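You operate a simulated robot arm through the tools that you are given. There is no shell and no other tool. Be economical: measure what you need, move in short steps, check, and stop when the job is done.

You are at the controls of a simulated two-armed robot. One attempt, no reset.

TASK
Pick up the large stone weight with a blue hook with one hand, pass it to the other hand and put it on the bottom board of the tall shelf.

Only the result counts: the job must be done as asked and must still hold three seconds after the hand-in. Knocking over, shifting, dropping, spilling or breaking anything else fails it.

THE ROBOT
Two 7-joint arms with two-finger parallel grippers on one trunk, on a base that drives. Base frame: it is fixed to the floor where the robot stands at the start and does not move with it; the origin is under the middle of the robot, x ahead of it, y to its left, z up. Readings come in m, degrees, newtons and seconds.
The left shoulder is at the start at [0.06, 0.143, 0.801], the right one opposite. With the tool pointing down near the work surface each hand reaches from about 0.3 to 0.74 m from the robot's upright axis, wherever it stands, measured 20 degrees to its own side. Places, roughly: bottom board of the tall shelf [0.3, 4.2, 0.4]; large stone weight with a blue hoo (5x7x15 cm) [0.5, -0.1, 0.6]. Payload 1.57 kg a hand.
The TCP of each hand is the grasp point between the finger pads, 0.03 m short of the fingertips. In the tool frame z runs along the fingers and y along their closing line. Largest opening 0.11 m; finger width 0.024, thickness 0.012; the body of the gripper, 0.048 by 0.112 m, starts 0.078 m behind the TCP.
Orientation is that of the tool frame in the base frame, as a unit quaternion [w, x, y, z]. With the fingers straight down and closing along the base's y, the tool's x points along the base's -x, its y along +y and its z along -z.

THE INTERFACE
- The arms move only by the tool servo_tool. It takes "left_motion", "right_motion" or both (then of equal length, played together; a hand with none holds still); each is a list of rows, each a list of 7 numbers: the shift along the base's x, y, z in mm, then the turn, a rotation vector about the base's x, y, z in degrees, then the gripper command, from -1 (shut) to 1 (fully open), values between in proportion. In form: [[x, y, z, ax, ay, az, jaw], ...]. A call has 1 to 8 rows; each row is the pose to reach, as a shift and turn from the pose commanded when the call began. Each row takes 0.2 s and may step no farther than 0.05 m and 8.6 degrees from the row before; otherwise, or with a gripper value out of range, the whole call is refused. Where a pose cannot be reached the arm comes as near as it can. A force on the tool above 40 N (or 10 N above the force at the start of the call, whichever is more), or a blocked arm, ends the call early, and 0.2 s more pass. Each finger travels about 0.045 m/s and halts on what it meets, pressing with about 43 N; the grip force reading is that of the motor and also rises with nothing between the fingers. The clock runs only during rows and for 0.2 s after the last one: add rows that repeat a pose to give the fingers time. It gives the time, the measured TCP pose, the force on the tool (base axes), the opening and the grip force at its end, in the units of the frame above (readings bear some noise), with the torque about the TCP (base axes, N m) and any sound that the robot's microphone picked up.
- Cameras (640 x 400 px; columns grow to the right, rows downward): "scene" is now at [0.0468, -0.0123, 1.4113]; the picture's right is [-0.16, -0.99, 0.00], its down [-0.74, 0.12, -0.66] and it looks along [0.65, -0.11, -0.75] (base axes); focal length 273 px, centre (320, 200). "left" rides on the left gripper at [0.07, -0.016, -0.141] in its tool frame; the picture's right is [0.23, 0.97, 0.00], its down [-0.85, 0.20, -0.48] and it looks along [-0.47, 0.11, 0.88] (tool axes); focal length 222 px, centre (320, 200). "right" rides on the right gripper at [0.07, 0.016, -0.141] in its tool frame; the picture's right is [-0.23, 0.97, 0.00], its down [-0.86, -0.20, -0.48] and it looks along [-0.47, -0.11, 0.88] (tool axes); focal length 222 px, centre (320, 200). There is no depth. A picture from a camera that has moved, and an enlarged one, comes with that camera's place and axes in the base frame and with its lens.
- snapshot(camera): a new picture of that camera. No time passes.
- lift_body(by): slides the trunk up (or, below 0, down) by that many m; the arms and the scene camera ride with it, the base frame stays. It gives what a move gives, with no picture.
- drive_base(legs): drives the robot by 1 to 6 legs, each [ahead, left, turn to the left] in m, m and degrees, along the robot's own axes; the way and the turn of a leg run together, so that a leg with both is an arc; at most 1.5 m and 180 degrees a leg. The arms and the cameras ride along, it lands a little off, and it stops where it bumps. It gives what a move gives.
- pan_tilt(pan, tilt): turns the head with the scene camera to pan (to the left, within 86 degrees either way) and tilt (down, from -29 to 69), counted from straight ahead of the robot. It gives what a move gives.
- enlarge(camera, box): a new picture of the part [left, top, right, bottom] of that camera's present view, enlarged. No time passes.
- close_job(): hands the job in; it is judged then, once.

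Go step by step. Nothing tells you exact positions but the pictures and the camera data: compare them with the known pose of the tool, close in by small moves and look again before you grip or let go. The budget is 120 turns and 92 pictures, counting those below and the enlarged ones. Unless the task says otherwise, let go and move clear before handing in, and close with one line.

The tools are called after ">>>" as name(argument=value, ...) on one line, values as JSON. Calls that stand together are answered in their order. servo_tool: Moves the arms, as the interface text tells. Its arguments: {"type":"object","properties":{"left_motion":{"type":"array","items":{"type":"array","items":{"type":"number"}}},"right_motion":{"type":"array","items":{"type":"array","items":{"type":"number"}}}},"required":[]} The other tools are called the same way: lift_body (by) slides the trunk up or down; drive_base (legs) drives the base; pan_tilt (pan, tilt) turns the head that bears the scene camera; snapshot (camera) takes a picture; enlarge (camera, box) takes an enlarged picture of a part of a camera's view; close_job () hands the job in.

At the start:

```text
time: 0.0
left_tcp_pos: [0.4523, 0.0872, 0.8822]
left_tcp_rot: [0.0, 0.0, 1.0, 0.0]
left_force: [0.1, -0.8, -0.7]
left_ft_torque: [-0.01, 0.0, -0.01]
left_grip_width: 0.1103
left_grip_force: 0.1
right_tcp_pos: [0.343, -0.1871, 0.8847]
right_tcp_rot: [0.0, 0.0, 1.0, 0.0]
right_force: [0.2, 0.1, -0.1]
right_ft_torque: [0.0, 0.01, 0.01]
right_grip_width: 0.11
right_grip_force: 0.1
trunk travel left (down, up): [-0.4, 0.19]
robot x, y, heading: [-0.0027, 0.001, -0.1]
head pan, tilt: [-9.1, 48.6]
```

scene: 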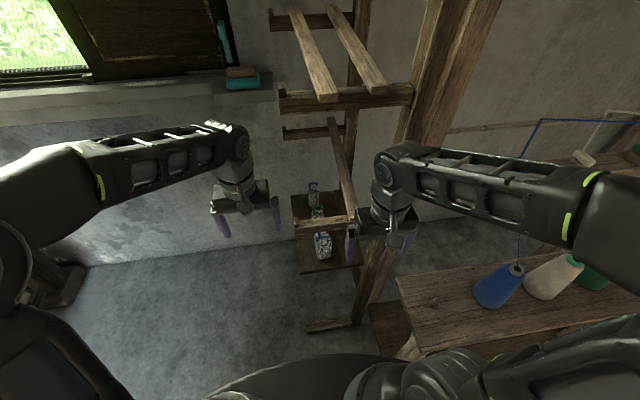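
right: 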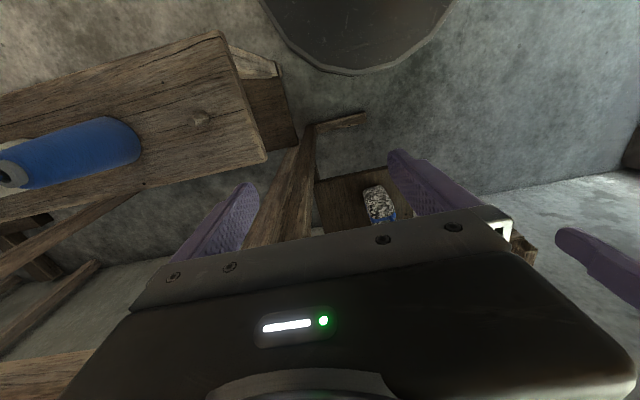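
left: 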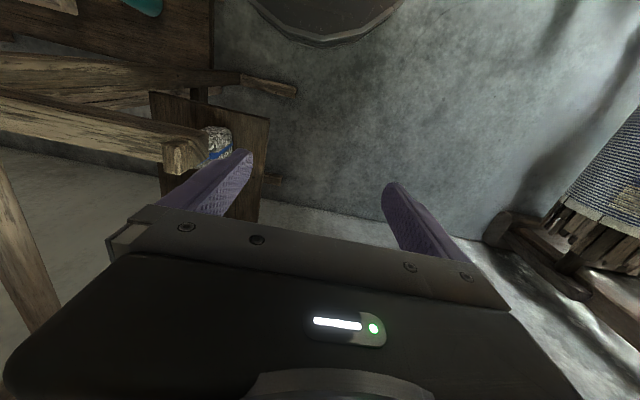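

The stone-like thing with a blue part seems to sit on a small wooden stand ahead, near the beams. I'll enlarge that part of the view.

>>> enlarge(camera="scene", box=[260, 150, 420, 290])

>>> pan_tilt(pan=0, tilt=35)

>>> snapshot(camera="scene")

```text
2.86 times, centred on (340, 220) of scene
camera zoom: at [0.0468, -0.0123, 1.4113], right [-0.16, -0.99, 0.0], down [-0.74, 0.12, -0.66], along [0.65, -0.11, -0.75], focal length 780 px, centre (263, 143)
```

zoom: 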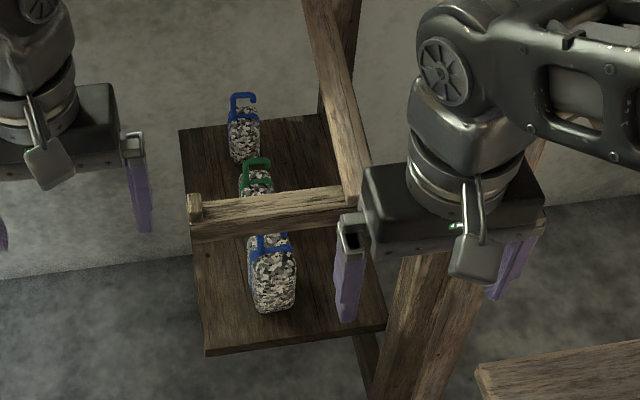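

```text
time: 0.8
left_tcp_pos: [0.4531, 0.0867, 0.8821]
left_tcp_rot: [0.0, 0.0, 1.0, 0.0]
left_force: [0.2, 0.7, 0.5]
left_ft_torque: [-0.01, -0.02, 0.0]
left_grip_width: 0.1102
left_grip_force: 0.0
right_tcp_pos: [0.3427, -0.1872, 0.8848]
right_tcp_rot: [0.0, 0.0, 1.0, 0.0]
right_force: [0.4, 0.1, 0.3]
right_ft_torque: [0.06, 0.05, 0.0]
right_grip_width: 0.1099
right_grip_force: 0.0
trunk travel left (down, up): [-0.4, 0.19]
robot x, y, heading: [0.0017, -0.0022, 0.3]
head pan, tilt: [0.0, 35.0]
```

```text
87 pictures are left
camera scene: at [0.0576, 0.0001, 1.4311], right [0.0, -1.0, 0.0], down [-0.57, 0.0, -0.82], along [0.82, 0.0, -0.57], focal length 273 px, centre (320, 200)
```

scene: 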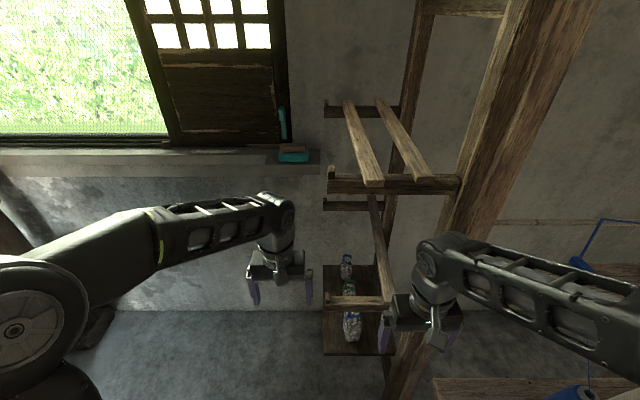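

The front weight (blue hook, about 16 cm tall) at roughly [0.52, -0.10] is the large one; a smaller blue one and a green one stand behind it, and a rail runs over the front at z≈0.85. I'll look at more of the surroundings: the frame, and the left side toward the tall shelf.

>>> enlarge(camera="scene", box=[270, 80, 490, 400])

>>> pan_tilt(pan=86, tilt=15)

>>> snapshot(camera="scene")

>>> pan_tilt(pan=40, tilt=30)

>>> snapshot(camera="scene")

```text
1.25 times, centred on (380, 240) of scene
camera zoom: at [0.0576, 0.0001, 1.4311], right [0.0, -1.0, 0.0], down [-0.57, 0.0, -0.82], along [0.82, 0.0, -0.57], focal length 342 px, centre (245, 150)
```

zoom: 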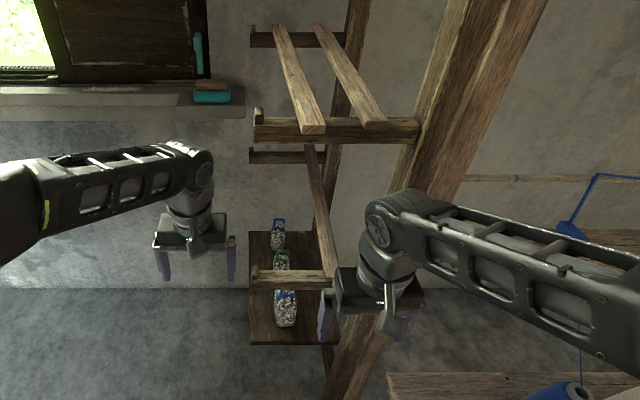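

```text
time: 2.4
left_tcp_pos: [0.4522, 0.0874, 0.8829]
left_tcp_rot: [0.0, 0.0, 1.0, 0.0]
left_force: [0.0, 0.6, -0.4]
left_ft_torque: [0.01, -0.03, 0.03]
left_grip_width: 0.1099
left_grip_force: 0.0
right_tcp_pos: [0.3429, -0.186, 0.8836]
right_tcp_rot: [-0.001, 0.0, 1.0, -0.001]
right_force: [0.8, 0.6, 0.2]
right_ft_torque: [0.03, -0.03, -0.01]
right_grip_width: 0.1102
right_grip_force: 0.0
trunk travel left (down, up): [-0.4, 0.19]
robot x, y, heading: [0.0022, -0.0009, 0.1]
head pan, tilt: [85.9, 15.0]
```

```text
85 pictures are left
camera scene: at [-0.0237, 0.0933, 1.4632], right [1.0, -0.07, 0.0], down [-0.02, -0.26, -0.97], along [0.07, 0.96, -0.26], focal length 273 px, centre (320, 200)
```

scene: 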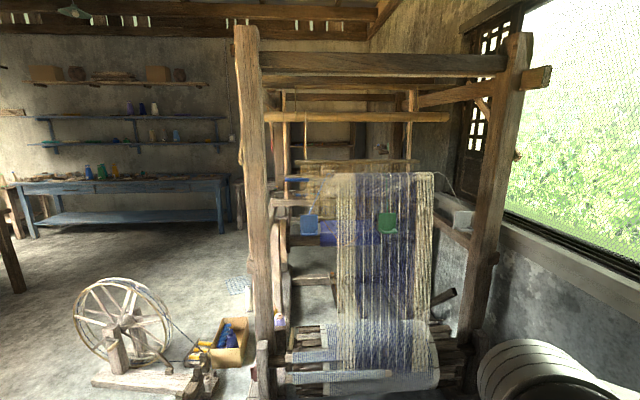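

```text
time: 3.5
left_tcp_pos: [0.4524, 0.0873, 0.8834]
left_tcp_rot: [0.0, 0.001, 1.0, 0.0]
left_force: [-0.7, -0.4, 0.8]
left_ft_torque: [-0.02, 0.02, -0.01]
left_grip_width: 0.1098
left_grip_force: 0.1
right_tcp_pos: [0.3417, -0.1867, 0.8846]
right_tcp_rot: [0.0, 0.0, 1.0, -0.001]
right_force: [-0.4, -1.0, 0.4]
right_ft_torque: [-0.03, -0.03, -0.03]
right_grip_width: 0.1101
right_grip_force: 0.1
trunk travel left (down, up): [-0.4, 0.19]
robot x, y, heading: [0.0033, -0.0005, 0.1]
head pan, tilt: [40.0, 30.0]
```

```text
84 pictures are left
camera scene: at [0.0388, 0.0584, 1.439], right [0.64, -0.77, 0.0], down [-0.38, -0.32, -0.87], along [0.66, 0.56, -0.5], focal length 273 px, centre (320, 200)
```

scene: 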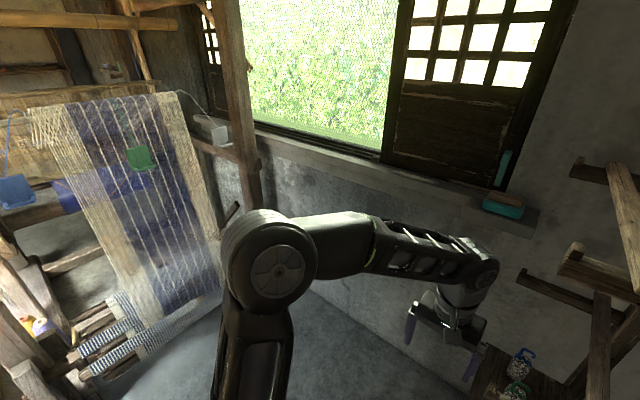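

The frame's left side is open, so I'll use the left hand first, coming in level under the front rail. I'll back off to give the arm room and look at the weight again.

>>> drive_base(legs=[[-0.22, 0, 0]])

>>> pan_tilt(pan=-10, tilt=45)

>>> snapshot(camera="scene")

>>> snapshot(camera="right")

```text
time: 5.2
left_tcp_pos: [0.234, 0.0883, 0.8827]
left_tcp_rot: [0.001, -0.001, 1.0, -0.001]
left_force: [-0.1, 1.3, -0.2]
left_ft_torque: [-0.01, 0.01, 0.04]
left_grip_width: 0.11
left_grip_force: 0.0
right_tcp_pos: [0.1237, -0.1853, 0.8841]
right_tcp_rot: [0.0, -0.002, 1.0, 0.0]
right_force: [0.3, 0.9, -0.3]
right_ft_torque: [-0.04, -0.06, 0.0]
right_grip_width: 0.1098
right_grip_force: 0.1
trunk travel left (down, up): [-0.4, 0.19]
robot x, y, heading: [-0.2186, -0.0004, 0.1]
head pan, tilt: [40.0, 30.0]
```

```text
time: 6.3
left_tcp_pos: [0.2348, 0.0888, 0.883]
left_tcp_rot: [0.0, -0.002, 1.0, 0.0]
left_force: [-0.1, 0.0, 0.4]
left_ft_torque: [0.0, -0.01, 0.0]
left_grip_width: 0.1102
left_grip_force: 0.1
right_tcp_pos: [0.1264, -0.1863, 0.885]
right_tcp_rot: [0.0, -0.002, 1.0, 0.0]
right_force: [0.4, 0.7, 0.4]
right_ft_torque: [0.02, -0.03, 0.01]
right_grip_width: 0.1099
right_grip_force: 0.0
trunk travel left (down, up): [-0.4, 0.19]
robot x, y, heading: [-0.2175, -0.0005, 0.3]
head pan, tilt: [-10.0, 45.0]
```

```text
83 pictures are left
camera scene: at [-0.1683, -0.0142, 1.4164], right [-0.17, -0.99, 0.0], down [-0.7, 0.12, -0.71], along [0.7, -0.12, -0.71], focal length 273 px, centre (320, 200)
```

scene: 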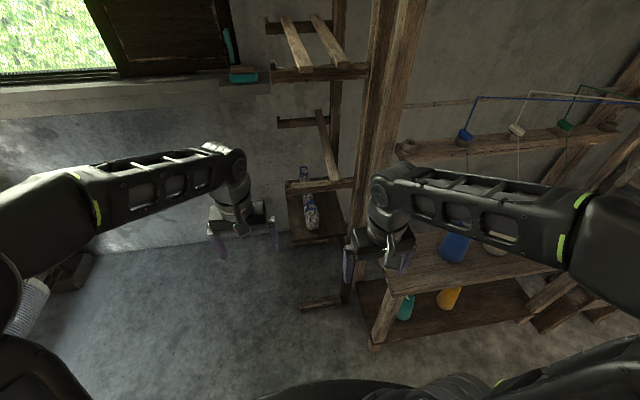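

```text
82 pictures are left
camera right: at [0.0558, -0.1697, 1.026], right [0.22, 0.97, 0.0], down [0.86, -0.2, 0.48], along [0.47, -0.11, -0.88], focal length 222 px, centre (320, 200)
```

right: 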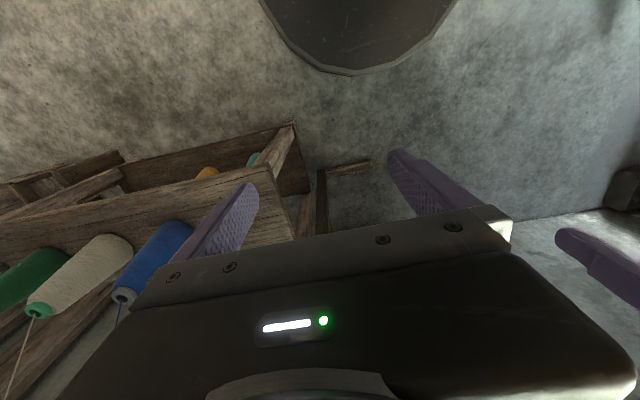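

The robot now stands 0.22 m back. I'll pitch the left hand to about 30° below level, pointing ahead.

>>> servo_tool(left_motion=[[0, 0, -10, 0, -8.5, 0, 1], [0, 0, -30, 0, -17, 0, 1], [0, 0, -50, 0, -25.5, 0, 1], [0, 0, -70, 0, -34, 0, 1], [0, 0, -90, 0, -42.5, 0, 1], [0, 0, -110, 0, -51, 0, 1], [0, 0, -130, 0, -59.5, 0, 1], [0, 0, -150, 0, -60, 0, 1]])

>>> snapshot(camera="left")

>>> snapshot(camera="scene")

```text
time: 8.2
left_tcp_pos: [0.2482, 0.0774, 0.7221]
left_tcp_rot: [0.501, -0.001, 0.865, -0.002]
left_force: [1.0, -0.9, -0.6]
left_ft_torque: [0.0, 0.03, -0.03]
left_grip_width: 0.1101
left_grip_force: 0.1
left hand out of reach, approached as far as the arm can: row 6, 7, 8
right_tcp_pos: [0.1251, -0.1856, 0.8835]
right_tcp_rot: [0.0, -0.002, 1.0, -0.001]
right_force: [0.4, -1.3, -0.5]
right_ft_torque: [-0.01, -0.01, 0.0]
right_grip_width: 0.11
right_grip_force: 0.1
trunk travel left (down, up): [-0.4, 0.19]
robot x, y, heading: [-0.2193, -0.003, 0.1]
head pan, tilt: [-10.0, 45.0]
```

```text
81 pictures are left
camera left: at [0.0909, 0.0608, 0.7334], right [-0.12, 0.97, -0.2], down [0.01, 0.2, 0.98], along [0.99, 0.11, -0.03], focal length 222 px, centre (320, 200)
```

left: 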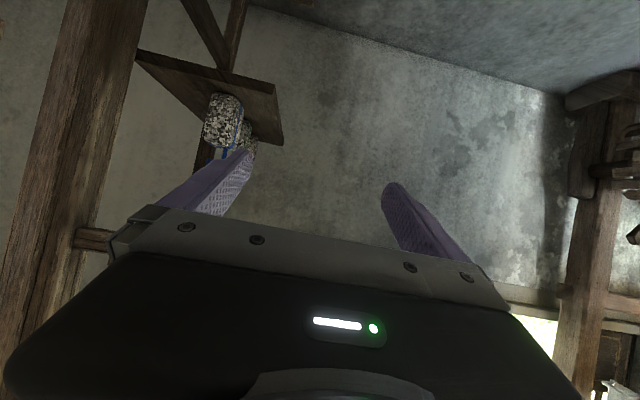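

```text
80 pictures are left
camera scene: at [-0.1682, -0.0142, 1.4164], right [-0.17, -0.99, 0.0], down [-0.7, 0.12, -0.71], along [0.7, -0.12, -0.71], focal length 273 px, centre (320, 200)
```

scene: 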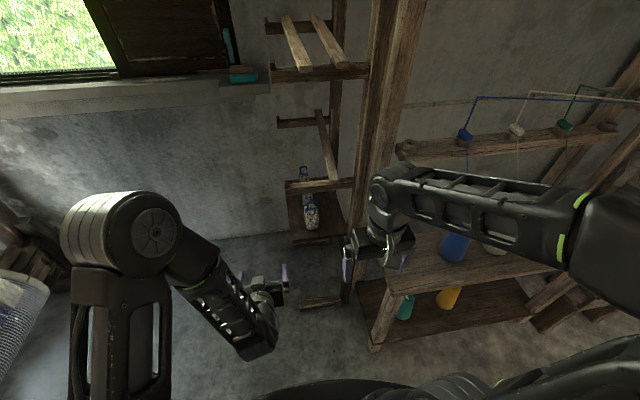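

Orientation took; the arm was just too folded. I'll extend toward a stand-off in front of the weight with a 20° yaw to the right.

>>> servo_tool(left_motion=[[40, -10, 0, 0, 0, -4, 1], [70, -35, -15, 0, 0, -8, 1], [95, -65, -30, 0, 0, -12, 1], [115, -90, -50, 0, 0, -16, 1], [117, -115, -75, 0, 0, -20, 1], [117, -120, -90, 0, 0, -20, 1], [117, -120, -90, 0, 0, -20, 1]])

>>> snapshot(camera="left")

>>> snapshot(camera="scene")

```text
time: 9.8
left_tcp_pos: [0.3494, -0.0586, 0.661]
left_tcp_rot: [0.462, 0.149, 0.869, -0.094]
left_force: [-0.8, -0.2, -0.8]
left_ft_torque: [0.01, 0.02, 0.0]
left_grip_width: 0.11
left_grip_force: 0.0
left hand out of reach, approached as far as the arm can: row 4, 5, 6, 7
right_tcp_pos: [0.1247, -0.187, 0.8846]
right_tcp_rot: [0.0, -0.001, 1.0, 0.0]
right_force: [0.4, 0.6, 0.2]
right_ft_torque: [0.01, 0.01, 0.0]
right_grip_width: 0.1098
right_grip_force: 0.0
trunk travel left (down, up): [-0.4, 0.19]
robot x, y, heading: [-0.2178, 0.0032, 0.2]
head pan, tilt: [-10.0, 45.0]
```

```text
79 pictures are left
camera left: at [0.1976, -0.0203, 0.6829], right [0.22, 0.95, -0.21], down [0.15, 0.18, 0.97], along [0.96, -0.24, -0.1], focal length 222 px, centre (320, 200)
```

left: 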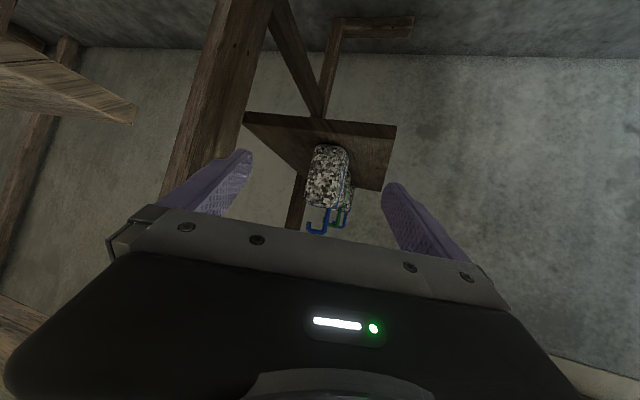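

```text
78 pictures are left
camera scene: at [-0.1685, -0.0148, 1.4163], right [-0.17, -0.99, 0.0], down [-0.7, 0.12, -0.71], along [0.7, -0.12, -0.71], focal length 273 px, centre (320, 200)
```

scene: 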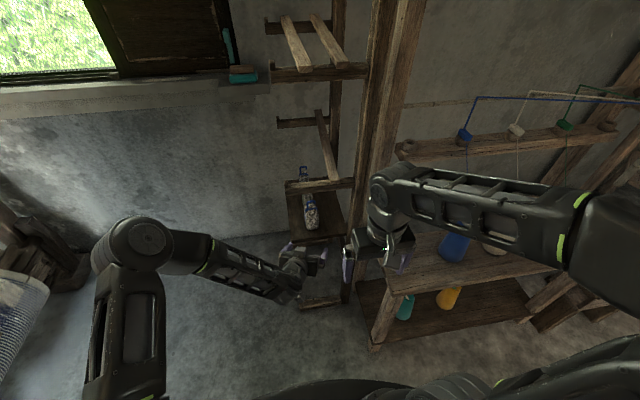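

The arm can't get low enough with this pitch, so I'll lower the trunk a bit. The right arm stays well in front of the bobbin table.

>>> lift_body(by=-0.12)

>>> snapshot(camera="left")

>>> snapshot(camera="scene")

```text
time: 11.2
left_tcp_pos: [0.3496, -0.0591, 0.5406]
left_tcp_rot: [0.462, 0.149, 0.869, -0.094]
left_force: [-0.5, -0.4, 0.1]
left_ft_torque: [0.02, 0.0, 0.02]
left_grip_width: 0.1098
left_grip_force: 0.1
right_tcp_pos: [0.125, -0.1856, 0.7659]
right_tcp_rot: [0.001, -0.003, 1.0, 0.0]
right_force: [0.2, -0.7, 0.7]
right_ft_torque: [-0.01, 0.03, 0.01]
right_grip_width: 0.1103
right_grip_force: 0.1
trunk travel left (down, up): [-0.28, 0.31]
robot x, y, heading: [-0.2182, -0.0006, 0.0]
head pan, tilt: [-10.0, 45.0]
```

```text
77 pictures are left
camera left: at [0.1977, -0.0199, 0.563], right [0.22, 0.95, -0.21], down [0.15, 0.18, 0.97], along [0.96, -0.24, -0.1], focal length 222 px, centre (320, 200)
```

left: 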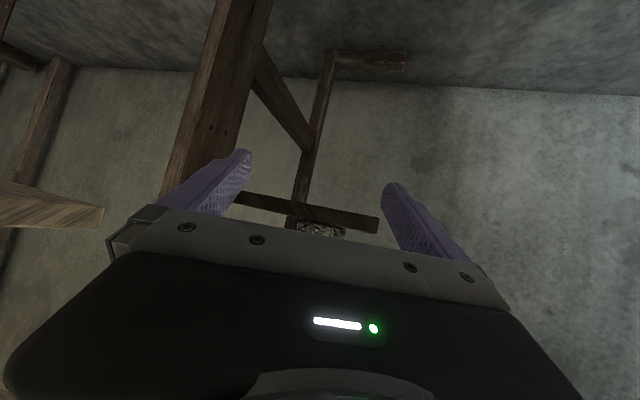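

```text
76 pictures are left
camera scene: at [-0.1684, -0.0142, 1.2964], right [-0.17, -0.99, 0.0], down [-0.7, 0.12, -0.71], along [0.7, -0.12, -0.71], focal length 273 px, centre (320, 200)
```

scene: 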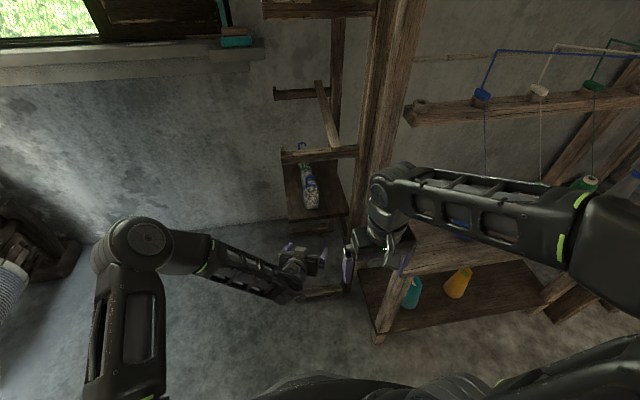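

Now I'll raise the hand to grasp height at the stand-off.

>>> servo_tool(left_motion=[[0, 10, 35, 0, 0, 0, 1], [5, 20, 70, 0, 0, 0, 1], [8, 22, 100, 0, 0, 0, 1], [8, 22, 100, 0, 0, 0, 1]])

>>> snapshot(camera="left")

>>> enlarge(camera="scene", box=[220, 120, 420, 310])

```text
time: 12.2
left_tcp_pos: [0.3572, -0.0372, 0.6408]
left_tcp_rot: [0.461, 0.15, 0.87, -0.094]
left_force: [0.3, -0.1, -2.1]
left_ft_torque: [0.0, -0.03, 0.0]
left_grip_width: 0.1102
left_grip_force: 0.0
right_tcp_pos: [0.1255, -0.187, 0.7637]
right_tcp_rot: [0.0, -0.002, 1.0, 0.0]
right_force: [-0.7, -0.8, -1.0]
right_ft_torque: [0.01, -0.03, -0.01]
right_grip_width: 0.1102
right_grip_force: 0.1
trunk travel left (down, up): [-0.28, 0.31]
robot x, y, heading: [-0.2158, -0.0012, 0.1]
head pan, tilt: [-10.0, 45.0]
```

```text
75 pictures are left
camera left: at [0.2043, 0.0024, 0.6631], right [0.22, 0.95, -0.21], down [0.15, 0.18, 0.97], along [0.96, -0.24, -0.1], focal length 222 px, centre (320, 200)
```

left: 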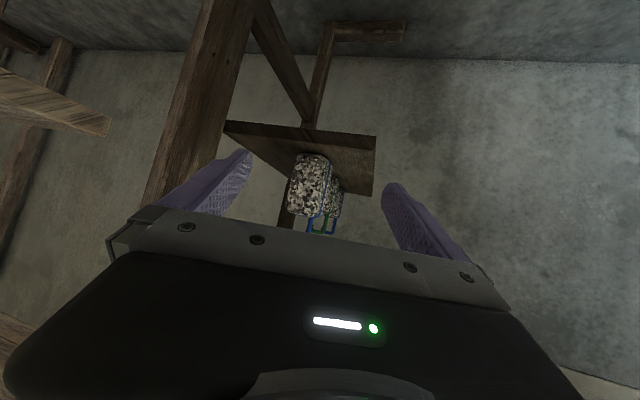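

```text
2.11 times, centred on (320, 215) of scene
camera zoom: at [-0.1684, -0.0142, 1.2963], right [-0.17, -0.99, 0.0], down [-0.7, 0.12, -0.71], along [0.7, -0.12, -0.71], focal length 575 px, centre (320, 168)
```

zoom: 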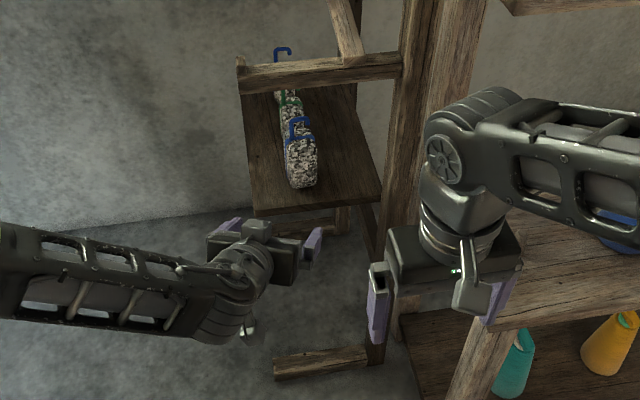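

>>> enlarge(camera="left", box=[210, 110, 410, 240])

>>> enlarge(camera="scene", box=[270, 130, 360, 230])

```text
3.08 times, centred on (310, 175) of left
camera zoom: at [0.2043, 0.0024, 0.6631], right [0.22, 0.95, -0.21], down [0.15, 0.18, 0.97], along [0.96, -0.24, -0.1], focal length 684 px, centre (351, 277)
```

zoom: 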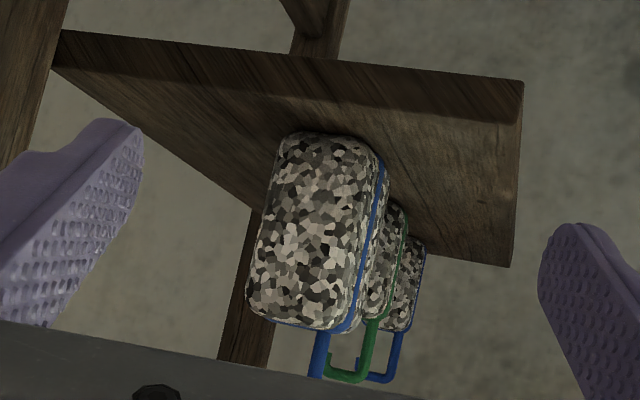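

```text
4.00 times, centred on (315, 180) of scene
camera zoom: at [-0.1684, -0.0142, 1.2963], right [-0.17, -0.99, 0.0], down [-0.7, 0.12, -0.71], along [0.7, -0.12, -0.71], focal length 1093 px, centre (340, 280)
```

zoom: 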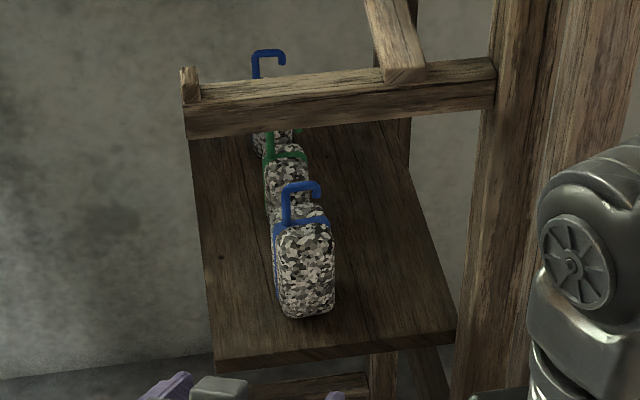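

The weight is about 5 cm wide along y and 7 cm deep along x, centred near [0.55, -0.10], with the green one about 3 cm behind it. I'll straighten the yaw so the fingers close square on it.

>>> servo_tool(left_motion=[[0, -20, 0, 0, 0, 7, 1], [0, -42, 0, 0, 0, 14, 1], [5, -63, 0, 0, 0, 21, 1], [13, -63, 0, 0, 0, 21, 1], [13, -63, 0, 0, 0, 21, 1]])

>>> enlarge(camera="left", box=[210, 110, 410, 240])

```text
time: 13.4
left_tcp_pos: [0.3703, -0.0988, 0.6416]
left_tcp_rot: [0.471, -0.013, 0.882, -0.007]
left_force: [-1.1, 0.1, 0.1]
left_ft_torque: [0.0, 0.0, 0.0]
left_grip_width: 0.1101
left_grip_force: 0.1
right_tcp_pos: [0.1245, -0.1869, 0.7656]
right_tcp_rot: [0.0, -0.002, 1.0, 0.0]
right_force: [-5.3, -6.7, 1.7]
right_ft_torque: [0.15, -0.06, 0.26]
right_grip_width: 0.1037
right_grip_force: 0.1
trunk travel left (down, up): [-0.28, 0.31]
robot x, y, heading: [-0.2157, 0.0019, 0.1]
head pan, tilt: [-10.0, 45.0]
```

```text
3.08 times, centred on (310, 175) of left
camera zoom: at [0.2144, -0.1173, 0.6627], right [-0.14, 0.97, -0.21], down [0.07, 0.23, 0.97], along [0.99, 0.12, -0.1], focal length 684 px, centre (351, 277)
```

zoom: 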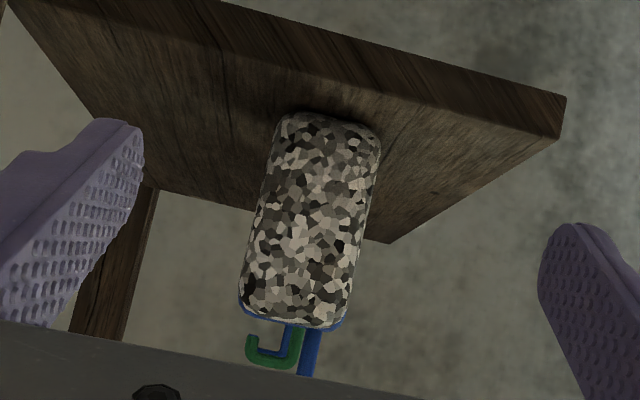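

The left arm leans lightly on the right hand's fingers. I'll move the right hand up and outward.

>>> servo_tool(right_motion=[[-10, -30, 0, 0, 0, 0, 1], [-15, -60, 20, 0, 0, 0, 1], [-15, -80, 60, 0, 0, 0, 1], [-15, -90, 100, 0, 0, 0, 1], [-15, -90, 120, 0, 0, 0, 1]])

>>> snapshot(camera="scene")

>>> snapshot(camera="right")

```text
time: 14.7
left_tcp_pos: [0.3724, -0.0997, 0.6396]
left_tcp_rot: [0.47, -0.012, 0.883, -0.007]
left_force: [0.2, -0.1, 0.7]
left_ft_torque: [0.0, 0.03, 0.05]
left_grip_width: 0.1098
left_grip_force: 0.1
right_tcp_pos: [0.1197, -0.2726, 0.8737]
right_tcp_rot: [-0.001, -0.004, 1.0, 0.002]
right_force: [1.1, -1.4, -1.0]
right_ft_torque: [0.07, 0.05, 0.01]
right_grip_width: 0.1097
right_grip_force: 0.1
right hand out of reach, approached as far as the arm can: row 5
trunk travel left (down, up): [-0.28, 0.31]
robot x, y, heading: [-0.2186, -0.0008, 0.3]
head pan, tilt: [-10.0, 45.0]
```

```text
70 pictures are left
camera scene: at [-0.1667, -0.0164, 1.2961], right [-0.17, -0.99, 0.0], down [-0.7, 0.12, -0.71], along [0.7, -0.12, -0.71], focal length 273 px, centre (320, 200)
```

scene: 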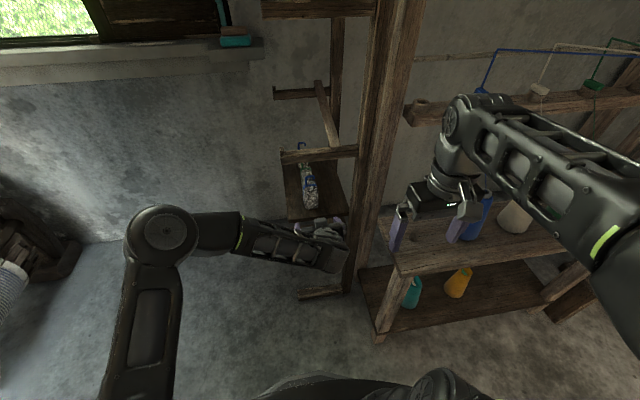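

```text
69 pictures are left
camera right: at [0.0496, -0.2565, 1.0145], right [0.22, 0.98, 0.0], down [0.86, -0.19, 0.48], along [0.47, -0.1, -0.88], focal length 222 px, centre (320, 200)
```

right: 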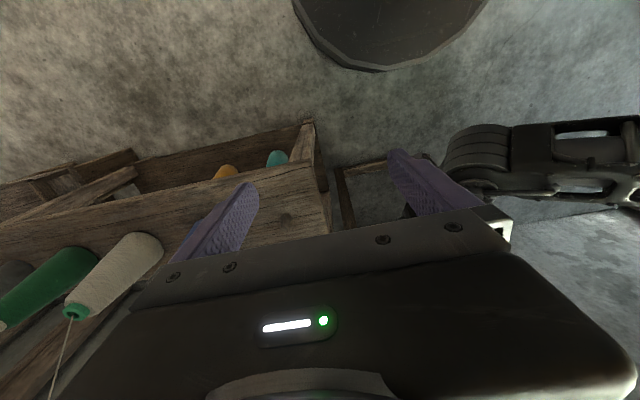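

The right hand is clear and the left fingers line up either side of the weight (y≈-0.103). Going in to TCP x≈0.545, z≈0.635, then a look before closing.

>>> servo_tool(left_motion=[[40, -2, -2, 0, 0, 0, 1], [80, -3, -4, 0, 0, 0, 1], [115, -3, -5, 0, 0, 0, 1], [145, -3, -5, 0, 0, 0, 1], [165, -3, -5, 0, 0, 0, 1], [165, -3, -5, 0, 0, 0, 1]])

>>> snapshot(camera="left")

>>> enlarge(camera="scene", box=[240, 120, 390, 260])

```text
time: 16.1
left_tcp_pos: [0.5345, -0.1035, 0.6363]
left_tcp_rot: [0.471, -0.012, 0.882, -0.008]
left_force: [0.6, -0.2, 0.9]
left_ft_torque: [-0.02, -0.01, -0.04]
left_grip_width: 0.1101
left_grip_force: 0.0
right_tcp_pos: [0.1198, -0.272, 0.8744]
right_tcp_rot: [0.0, -0.003, 1.0, 0.0]
right_force: [-0.2, 0.3, -0.3]
right_ft_torque: [0.02, 0.0, -0.01]
right_grip_width: 0.1103
right_grip_force: 0.0
trunk travel left (down, up): [-0.28, 0.31]
robot x, y, heading: [-0.2152, 0.0006, -0.1]
head pan, tilt: [-10.0, 45.0]
```

```text
68 pictures are left
camera left: at [0.3786, -0.1207, 0.6578], right [-0.14, 0.97, -0.21], down [0.07, 0.22, 0.97], along [0.99, 0.12, -0.1], focal length 222 px, centre (320, 200)
```

left: 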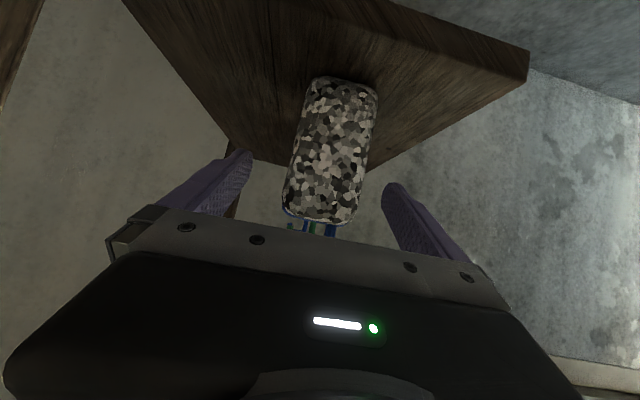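

```text
2.86 times, centred on (315, 190) of scene
camera zoom: at [-0.1683, -0.0143, 1.2963], right [-0.17, -0.99, 0.0], down [-0.7, 0.12, -0.71], along [0.7, -0.12, -0.71], focal length 780 px, centre (334, 229)
```

zoom: 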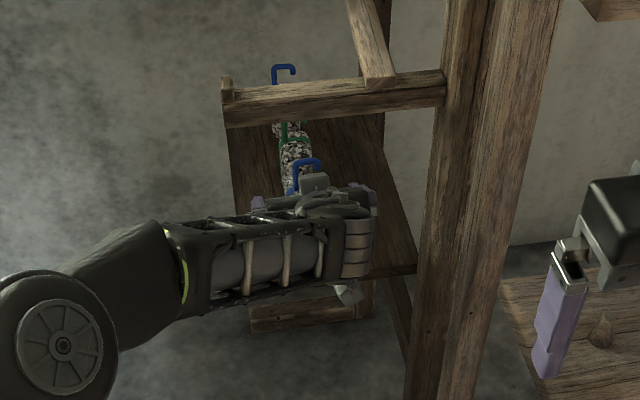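

The weight sits centred between the fingers; I'll advance 15 mm more and close.

>>> servo_tool(left_motion=[[15, 1, 0, 0, 0, 0, 1], [15, 1, 0, 0, 0, 0, 0.3], [15, 1, 0, 0, 0, 0, -0.3], [15, 1, 0, 0, 0, 0, -1], [15, 1, 0, 0, 0, 0, -1], [15, 1, 0, 0, 0, 0, -1], [15, 1, 0, 0, 0, 0, -1], [15, 1, 0, 0, 0, 0, -1]])

>>> snapshot(camera="left")

```text
time: 17.9
left_tcp_pos: [0.5507, -0.1022, 0.637]
left_tcp_rot: [0.471, -0.012, 0.882, -0.007]
left_force: [0.2, 2.0, 0.2]
left_ft_torque: [0.3, 0.05, -0.05]
left_grip_width: 0.0502
left_grip_force: 43.1
right_tcp_pos: [0.1175, -0.2715, 0.8729]
right_tcp_rot: [-0.001, -0.002, 1.0, 0.0]
right_force: [0.2, 0.6, 1.1]
right_ft_torque: [0.01, -0.02, 0.01]
right_grip_width: 0.1102
right_grip_force: 0.0
trunk travel left (down, up): [-0.28, 0.31]
robot x, y, heading: [-0.2197, -0.0008, 0.4]
head pan, tilt: [-10.0, 45.0]
```

```text
66 pictures are left
camera left: at [0.3941, -0.12, 0.6581], right [-0.14, 0.97, -0.21], down [0.07, 0.22, 0.97], along [0.99, 0.12, -0.1], focal length 222 px, centre (320, 200)
```

left: 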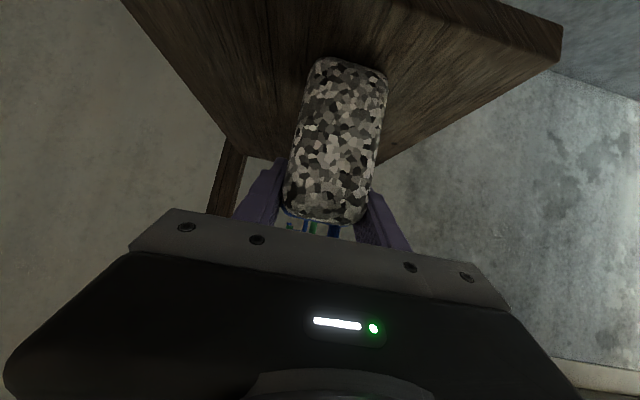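

Gripped at 50 mm. Lift 35 mm and draw straight back, keeping under the rail.

>>> servo_tool(left_motion=[[0, 0, 10, 0, 0, 0, -1], [0, 0, 25, 0, 0, 0, -1], [0, 0, 35, 0, 0, 0, -1], [-30, 0, 35, 0, 0, 0, -1], [-70, 0, 35, 0, 0, 0, -1], [-110, 0, 35, 0, 0, 0, -1], [-150, 0, 35, 0, 0, 0, -1]])

>>> snapshot(camera="scene")

>>> snapshot(camera="left")

```text
time: 19.4
left_tcp_pos: [0.4021, -0.1011, 0.6709]
left_tcp_rot: [0.471, -0.012, 0.882, -0.008]
left_force: [-0.1, -1.1, -5.4]
left_ft_torque: [-0.02, -0.06, 0.0]
left_grip_width: 0.0499
left_grip_force: 42.8
right_tcp_pos: [0.1186, -0.2724, 0.8738]
right_tcp_rot: [0.0, -0.002, 1.0, 0.0]
right_force: [0.1, -0.1, -1.2]
right_ft_torque: [-0.01, 0.01, 0.0]
right_grip_width: 0.1099
right_grip_force: 0.1
trunk travel left (down, up): [-0.28, 0.31]
robot x, y, heading: [-0.2182, -0.0004, 0.4]
head pan, tilt: [-10.0, 45.0]
```

```text
65 pictures are left
camera scene: at [-0.168, -0.0144, 1.2963], right [-0.17, -0.99, 0.0], down [-0.7, 0.12, -0.71], along [0.7, -0.12, -0.71], focal length 273 px, centre (320, 200)
```

scene: 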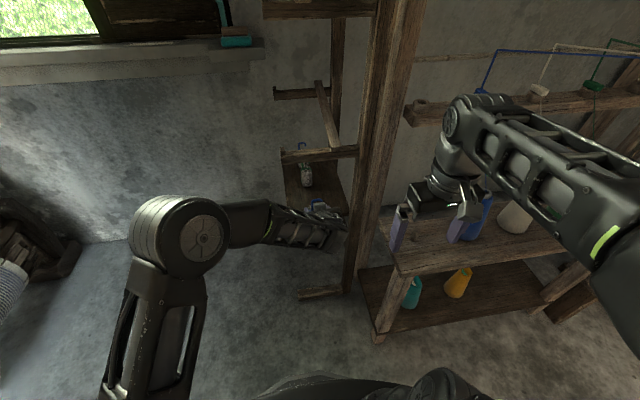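

```text
64 pictures are left
camera left: at [0.2452, -0.1199, 0.6931], right [-0.14, 0.97, -0.21], down [0.07, 0.23, 0.97], along [0.99, 0.12, -0.1], focal length 222 px, centre (320, 200)
```

left: 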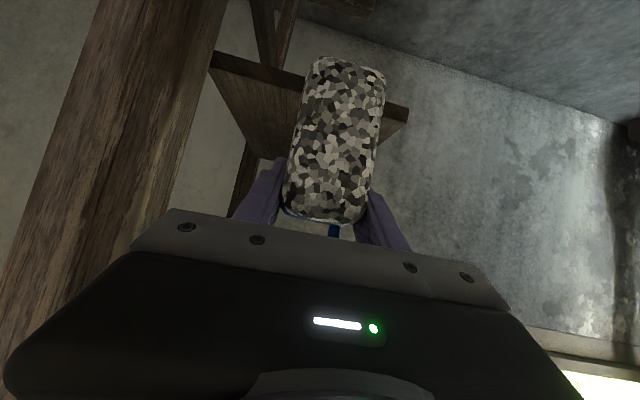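

The weight is held and out of the frame. Before driving I'll check what lies to both sides and behind.

>>> pan_tilt(pan=-86, tilt=25)

>>> snapshot(camera="scene")

>>> pan_tilt(pan=86, tilt=30)

>>> snapshot(camera="scene")

```text
time: 20.9
left_tcp_pos: [0.4029, -0.1025, 0.6708]
left_tcp_rot: [0.471, -0.012, 0.882, -0.008]
left_force: [-0.7, -0.3, -5.7]
left_ft_torque: [0.02, -0.03, -0.02]
left_grip_width: 0.0498
left_grip_force: 43.7
right_tcp_pos: [0.1165, -0.272, 0.8723]
right_tcp_rot: [0.0, -0.002, 1.0, 0.0]
right_force: [-0.3, -0.4, -0.9]
right_ft_torque: [0.01, -0.02, -0.02]
right_grip_width: 0.1098
right_grip_force: 0.0
trunk travel left (down, up): [-0.28, 0.31]
robot x, y, heading: [-0.2171, 0.0008, -0.1]
head pan, tilt: [-85.9, 25.0]
```

```text
63 pictures are left
camera scene: at [-0.2411, -0.0924, 1.3269], right [-1.0, -0.08, 0.0], down [-0.03, 0.42, -0.91], along [0.07, -0.9, -0.42], focal length 273 px, centre (320, 200)
```

scene: 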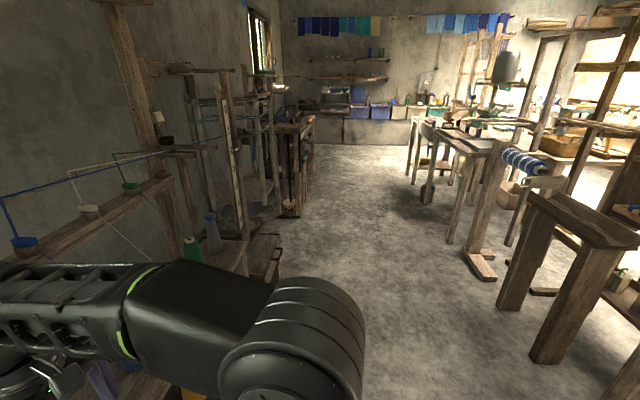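

```text
time: 23.5
left_tcp_pos: [0.4021, -0.1023, 0.671]
left_tcp_rot: [0.472, -0.012, 0.882, -0.008]
left_force: [0.4, -0.1, -5.9]
left_ft_torque: [0.01, -0.06, 0.0]
left_grip_width: 0.0501
left_grip_force: 43.1
right_tcp_pos: [0.1185, -0.2722, 0.8743]
right_tcp_rot: [0.001, -0.003, 1.0, 0.0]
right_force: [-0.3, 0.4, 1.1]
right_ft_torque: [-0.01, 0.02, -0.01]
right_grip_width: 0.1101
right_grip_force: 0.0
trunk travel left (down, up): [-0.28, 0.31]
robot x, y, heading: [-0.2203, -0.0001, -0.0]
head pan, tilt: [85.9, 30.0]
```

```text
62 pictures are left
camera scene: at [-0.242, 0.0897, 1.319], right [1.0, -0.07, 0.0], down [-0.03, -0.5, -0.87], along [0.06, 0.86, -0.5], focal length 273 px, centre (320, 200)
```

scene: 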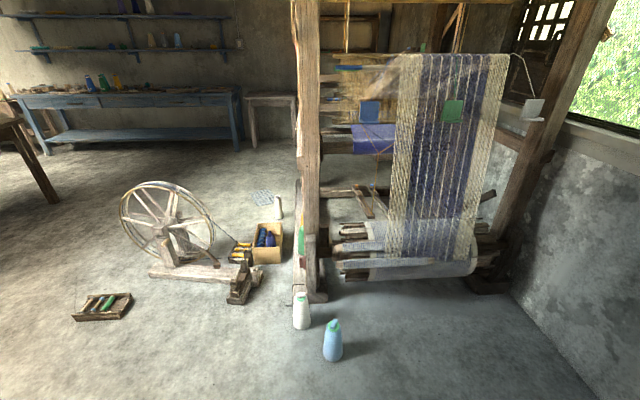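

Floor is clear behind; the loom, spinning wheel and floor bobbins lie to the left, so I'll go around them at about x=-2. First back off and turn left, keeping clear of them.

>>> drive_base(legs=[[-0.45, 0, 0], [0, 0, 90]])

>>> pan_tilt(pan=0, tilt=45)

>>> snapshot(camera="scene")

```text
time: 30.1
left_tcp_pos: [-0.5635, 0.6162, 0.6705]
left_tcp_rot: [-0.341, 0.628, -0.62, -0.325]
left_force: [-0.6, -0.1, -5.3]
left_ft_torque: [0.05, -0.02, 0.02]
left_grip_width: 0.05
left_grip_force: 42.9
right_tcp_pos: [-0.3978, 0.3305, 0.8728]
right_tcp_rot: [0.001, -0.704, 0.711, 0.0]
right_force: [-0.3, 0.1, -0.6]
right_ft_torque: [0.0, -0.02, -0.03]
right_grip_width: 0.1099
right_grip_force: 0.0
trunk travel left (down, up): [-0.28, 0.31]
robot x, y, heading: [-0.6737, -0.0017, 89.6]
head pan, tilt: [85.9, 30.0]
```

```text
time: 31.7
left_tcp_pos: [-0.5627, 0.6181, 0.6712]
left_tcp_rot: [-0.341, 0.628, -0.62, -0.324]
left_force: [-0.8, -0.3, -5.4]
left_ft_torque: [0.07, 0.01, -0.01]
left_grip_width: 0.0502
left_grip_force: 43.2
right_tcp_pos: [-0.397, 0.3312, 0.8746]
right_tcp_rot: [-0.001, -0.703, 0.711, -0.001]
right_force: [-0.5, -0.5, -0.6]
right_ft_torque: [-0.01, -0.01, -0.02]
right_grip_width: 0.1099
right_grip_force: 0.1
trunk travel left (down, up): [-0.28, 0.31]
robot x, y, heading: [-0.6748, -0.0026, 89.6]
head pan, tilt: [0.0, 45.0]
```

```text
61 pictures are left
camera scene: at [-0.6734, 0.051, 1.2963], right [1.0, -0.01, 0.0], down [-0.01, -0.71, -0.71], along [0.01, 0.71, -0.71], focal length 273 px, centre (320, 200)
```

scene: 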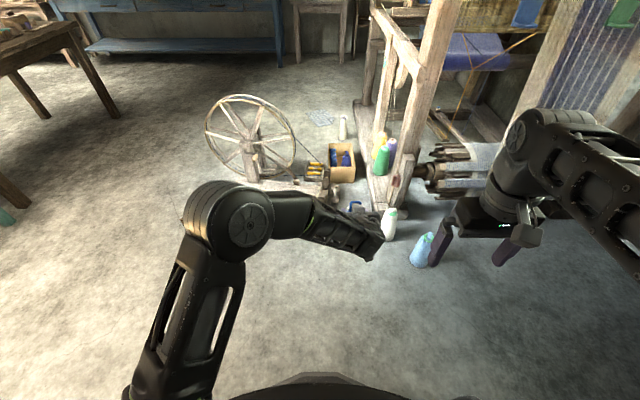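

There is open space here for the hand-over. I'll turn the left hand to point to the robot's right, with the weight raised in front of the robot.

>>> servo_tool(left_motion=[[-14, -10, 15, 0, 0, -8, -1], [-28, -20, 30, 0, 0, -16, -1], [-42, -30, 45, 0, 0, -24, -1], [-56, -40, 60, 0, 0, -32, -1], [-70, -50, 75, 0, 0, -40, -1], [-84, -55, 90, 0, 0, -48, -1], [-98, -60, 100, 0, 0, -56, -1], [-111, -68, 100, 0, 0, -64, -1]])

>>> servo_tool(left_motion=[[0, 0, 0, 0, 0, -8, -1], [0, 0, 0, 0, 0, -16, -1], [0, 0, 0, 0, 0, -24, -1], [0, 0, 0, 0, 0, -25, -1]])

>>> snapshot(camera="scene")

```text
time: 33.5
left_tcp_pos: [-0.6734, 0.5492, 0.7727]
left_tcp_rot: [0.462, -0.202, 0.858, 0.094]
left_force: [-0.4, 1.0, -5.9]
left_ft_torque: [0.06, -0.03, 0.02]
left_grip_width: 0.0498
left_grip_force: 42.5
right_tcp_pos: [-0.3968, 0.3319, 0.8747]
right_tcp_rot: [0.0, -0.704, 0.71, -0.001]
right_force: [-0.3, -0.4, -0.8]
right_ft_torque: [-0.01, 0.01, -0.02]
right_grip_width: 0.1099
right_grip_force: 0.1
trunk travel left (down, up): [-0.28, 0.31]
robot x, y, heading: [-0.6709, 0.0004, 89.2]
head pan, tilt: [0.0, 45.0]
```

```text
time: 34.5
left_tcp_pos: [-0.6736, 0.5499, 0.7715]
left_tcp_rot: [0.471, -0.014, 0.882, -0.007]
left_force: [-0.9, -0.2, -5.3]
left_ft_torque: [0.0, -0.09, 0.01]
left_grip_width: 0.0498
left_grip_force: 42.8
right_tcp_pos: [-0.398, 0.3311, 0.8728]
right_tcp_rot: [0.0, -0.703, 0.711, 0.0]
right_force: [0.0, 0.0, 0.5]
right_ft_torque: [0.01, -0.01, -0.04]
right_grip_width: 0.1099
right_grip_force: 0.0
trunk travel left (down, up): [-0.28, 0.31]
robot x, y, heading: [-0.6752, 0.0004, 89.1]
head pan, tilt: [0.0, 45.0]
```

```text
60 pictures are left
camera scene: at [-0.6735, 0.051, 1.2963], right [1.0, -0.01, 0.0], down [-0.01, -0.71, -0.71], along [0.01, 0.71, -0.71], focal length 273 px, centre (320, 200)
```

scene: 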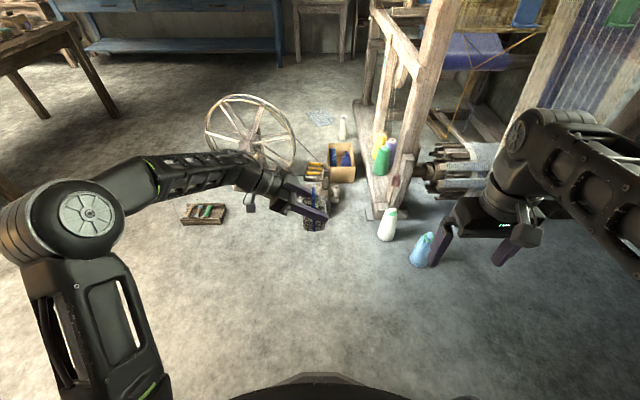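

The weight is turned. Now I'll pitch the right hand up to level, pointing ahead, off to the side of the weight.

>>> servo_tool(right_motion=[[0, 10, -10, 8, 0, 0, 1], [0, 25, -20, 16, 0, 0, 1], [0, 40, -30, 24, 0, 0, 1], [0, 55, -40, 32, 0, 0, 1], [0, 70, -50, 40, 0, 0, 1], [0, 80, -60, 48, 0, 0, 1], [0, 90, -70, 56, 0, 0, 1], [0, 100, -80, 64, 0, 0, 1]])

>>> servo_tool(right_motion=[[0, 0, -15, 8, 0, 0, 1], [0, 0, -30, 16, 0, 0, 1], [0, 0, -45, 24, 0, 0, 1], [0, 0, -60, 26, 0, 0, 1], [0, 0, -70, 26, 0, 0, 1]])

>>> snapshot(camera="scene")

>>> snapshot(camera="right")

```text
time: 36.3
left_tcp_pos: [-0.6741, 0.5496, 0.7705]
left_tcp_rot: [0.471, -0.013, 0.882, -0.008]
left_force: [0.4, -0.2, -5.6]
left_ft_torque: [0.01, -0.07, -0.03]
left_grip_width: 0.0497
left_grip_force: 43.1
right_tcp_pos: [-0.3674, 0.4851, 0.8222]
right_tcp_rot: [0.372, -0.598, 0.601, 0.377]
right_force: [-1.4, -0.6, 0.4]
right_ft_torque: [0.03, 0.01, 0.05]
right_grip_width: 0.1099
right_grip_force: 0.0
right hand out of reach, approached as far as the arm can: row 6, 7, 8
trunk travel left (down, up): [-0.28, 0.31]
robot x, y, heading: [-0.672, -0.0012, 89.6]
head pan, tilt: [0.0, 45.0]
```

```text
time: 37.5
left_tcp_pos: [-0.6752, 0.5495, 0.7711]
left_tcp_rot: [0.472, -0.014, 0.882, -0.007]
left_force: [-0.6, 0.6, -4.8]
left_ft_torque: [-0.02, -0.07, 0.04]
left_grip_width: 0.05
left_grip_force: 42.4
right_tcp_pos: [-0.3565, 0.5074, 0.7443]
right_tcp_rot: [0.498, -0.497, 0.502, 0.503]
right_force: [-0.4, -0.1, -0.2]
right_ft_torque: [0.02, 0.0, -0.01]
right_grip_width: 0.1096
right_grip_force: 0.1
right hand out of reach, approached as far as the arm can: row 1, 2, 3, 4, 5
trunk travel left (down, up): [-0.28, 0.31]
robot x, y, heading: [-0.675, 0.0008, 89.1]
head pan, tilt: [0.0, 45.0]
```

```text
59 pictures are left
camera scene: at [-0.6741, 0.0509, 1.2963], right [1.0, -0.01, 0.0], down [-0.01, -0.71, -0.71], along [0.01, 0.71, -0.71], focal length 273 px, centre (320, 200)
```

scene: 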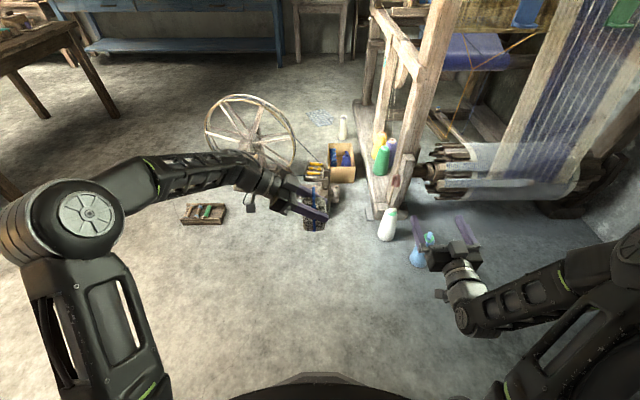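

```text
58 pictures are left
camera right: at [-0.3732, 0.3665, 0.6735], right [-0.97, 0.0, 0.24], down [0.21, -0.48, 0.85], along [0.11, 0.88, 0.47], focal length 222 px, centre (320, 200)
```

right: 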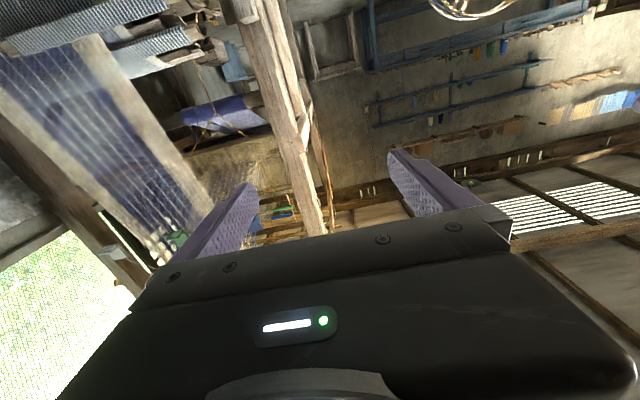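

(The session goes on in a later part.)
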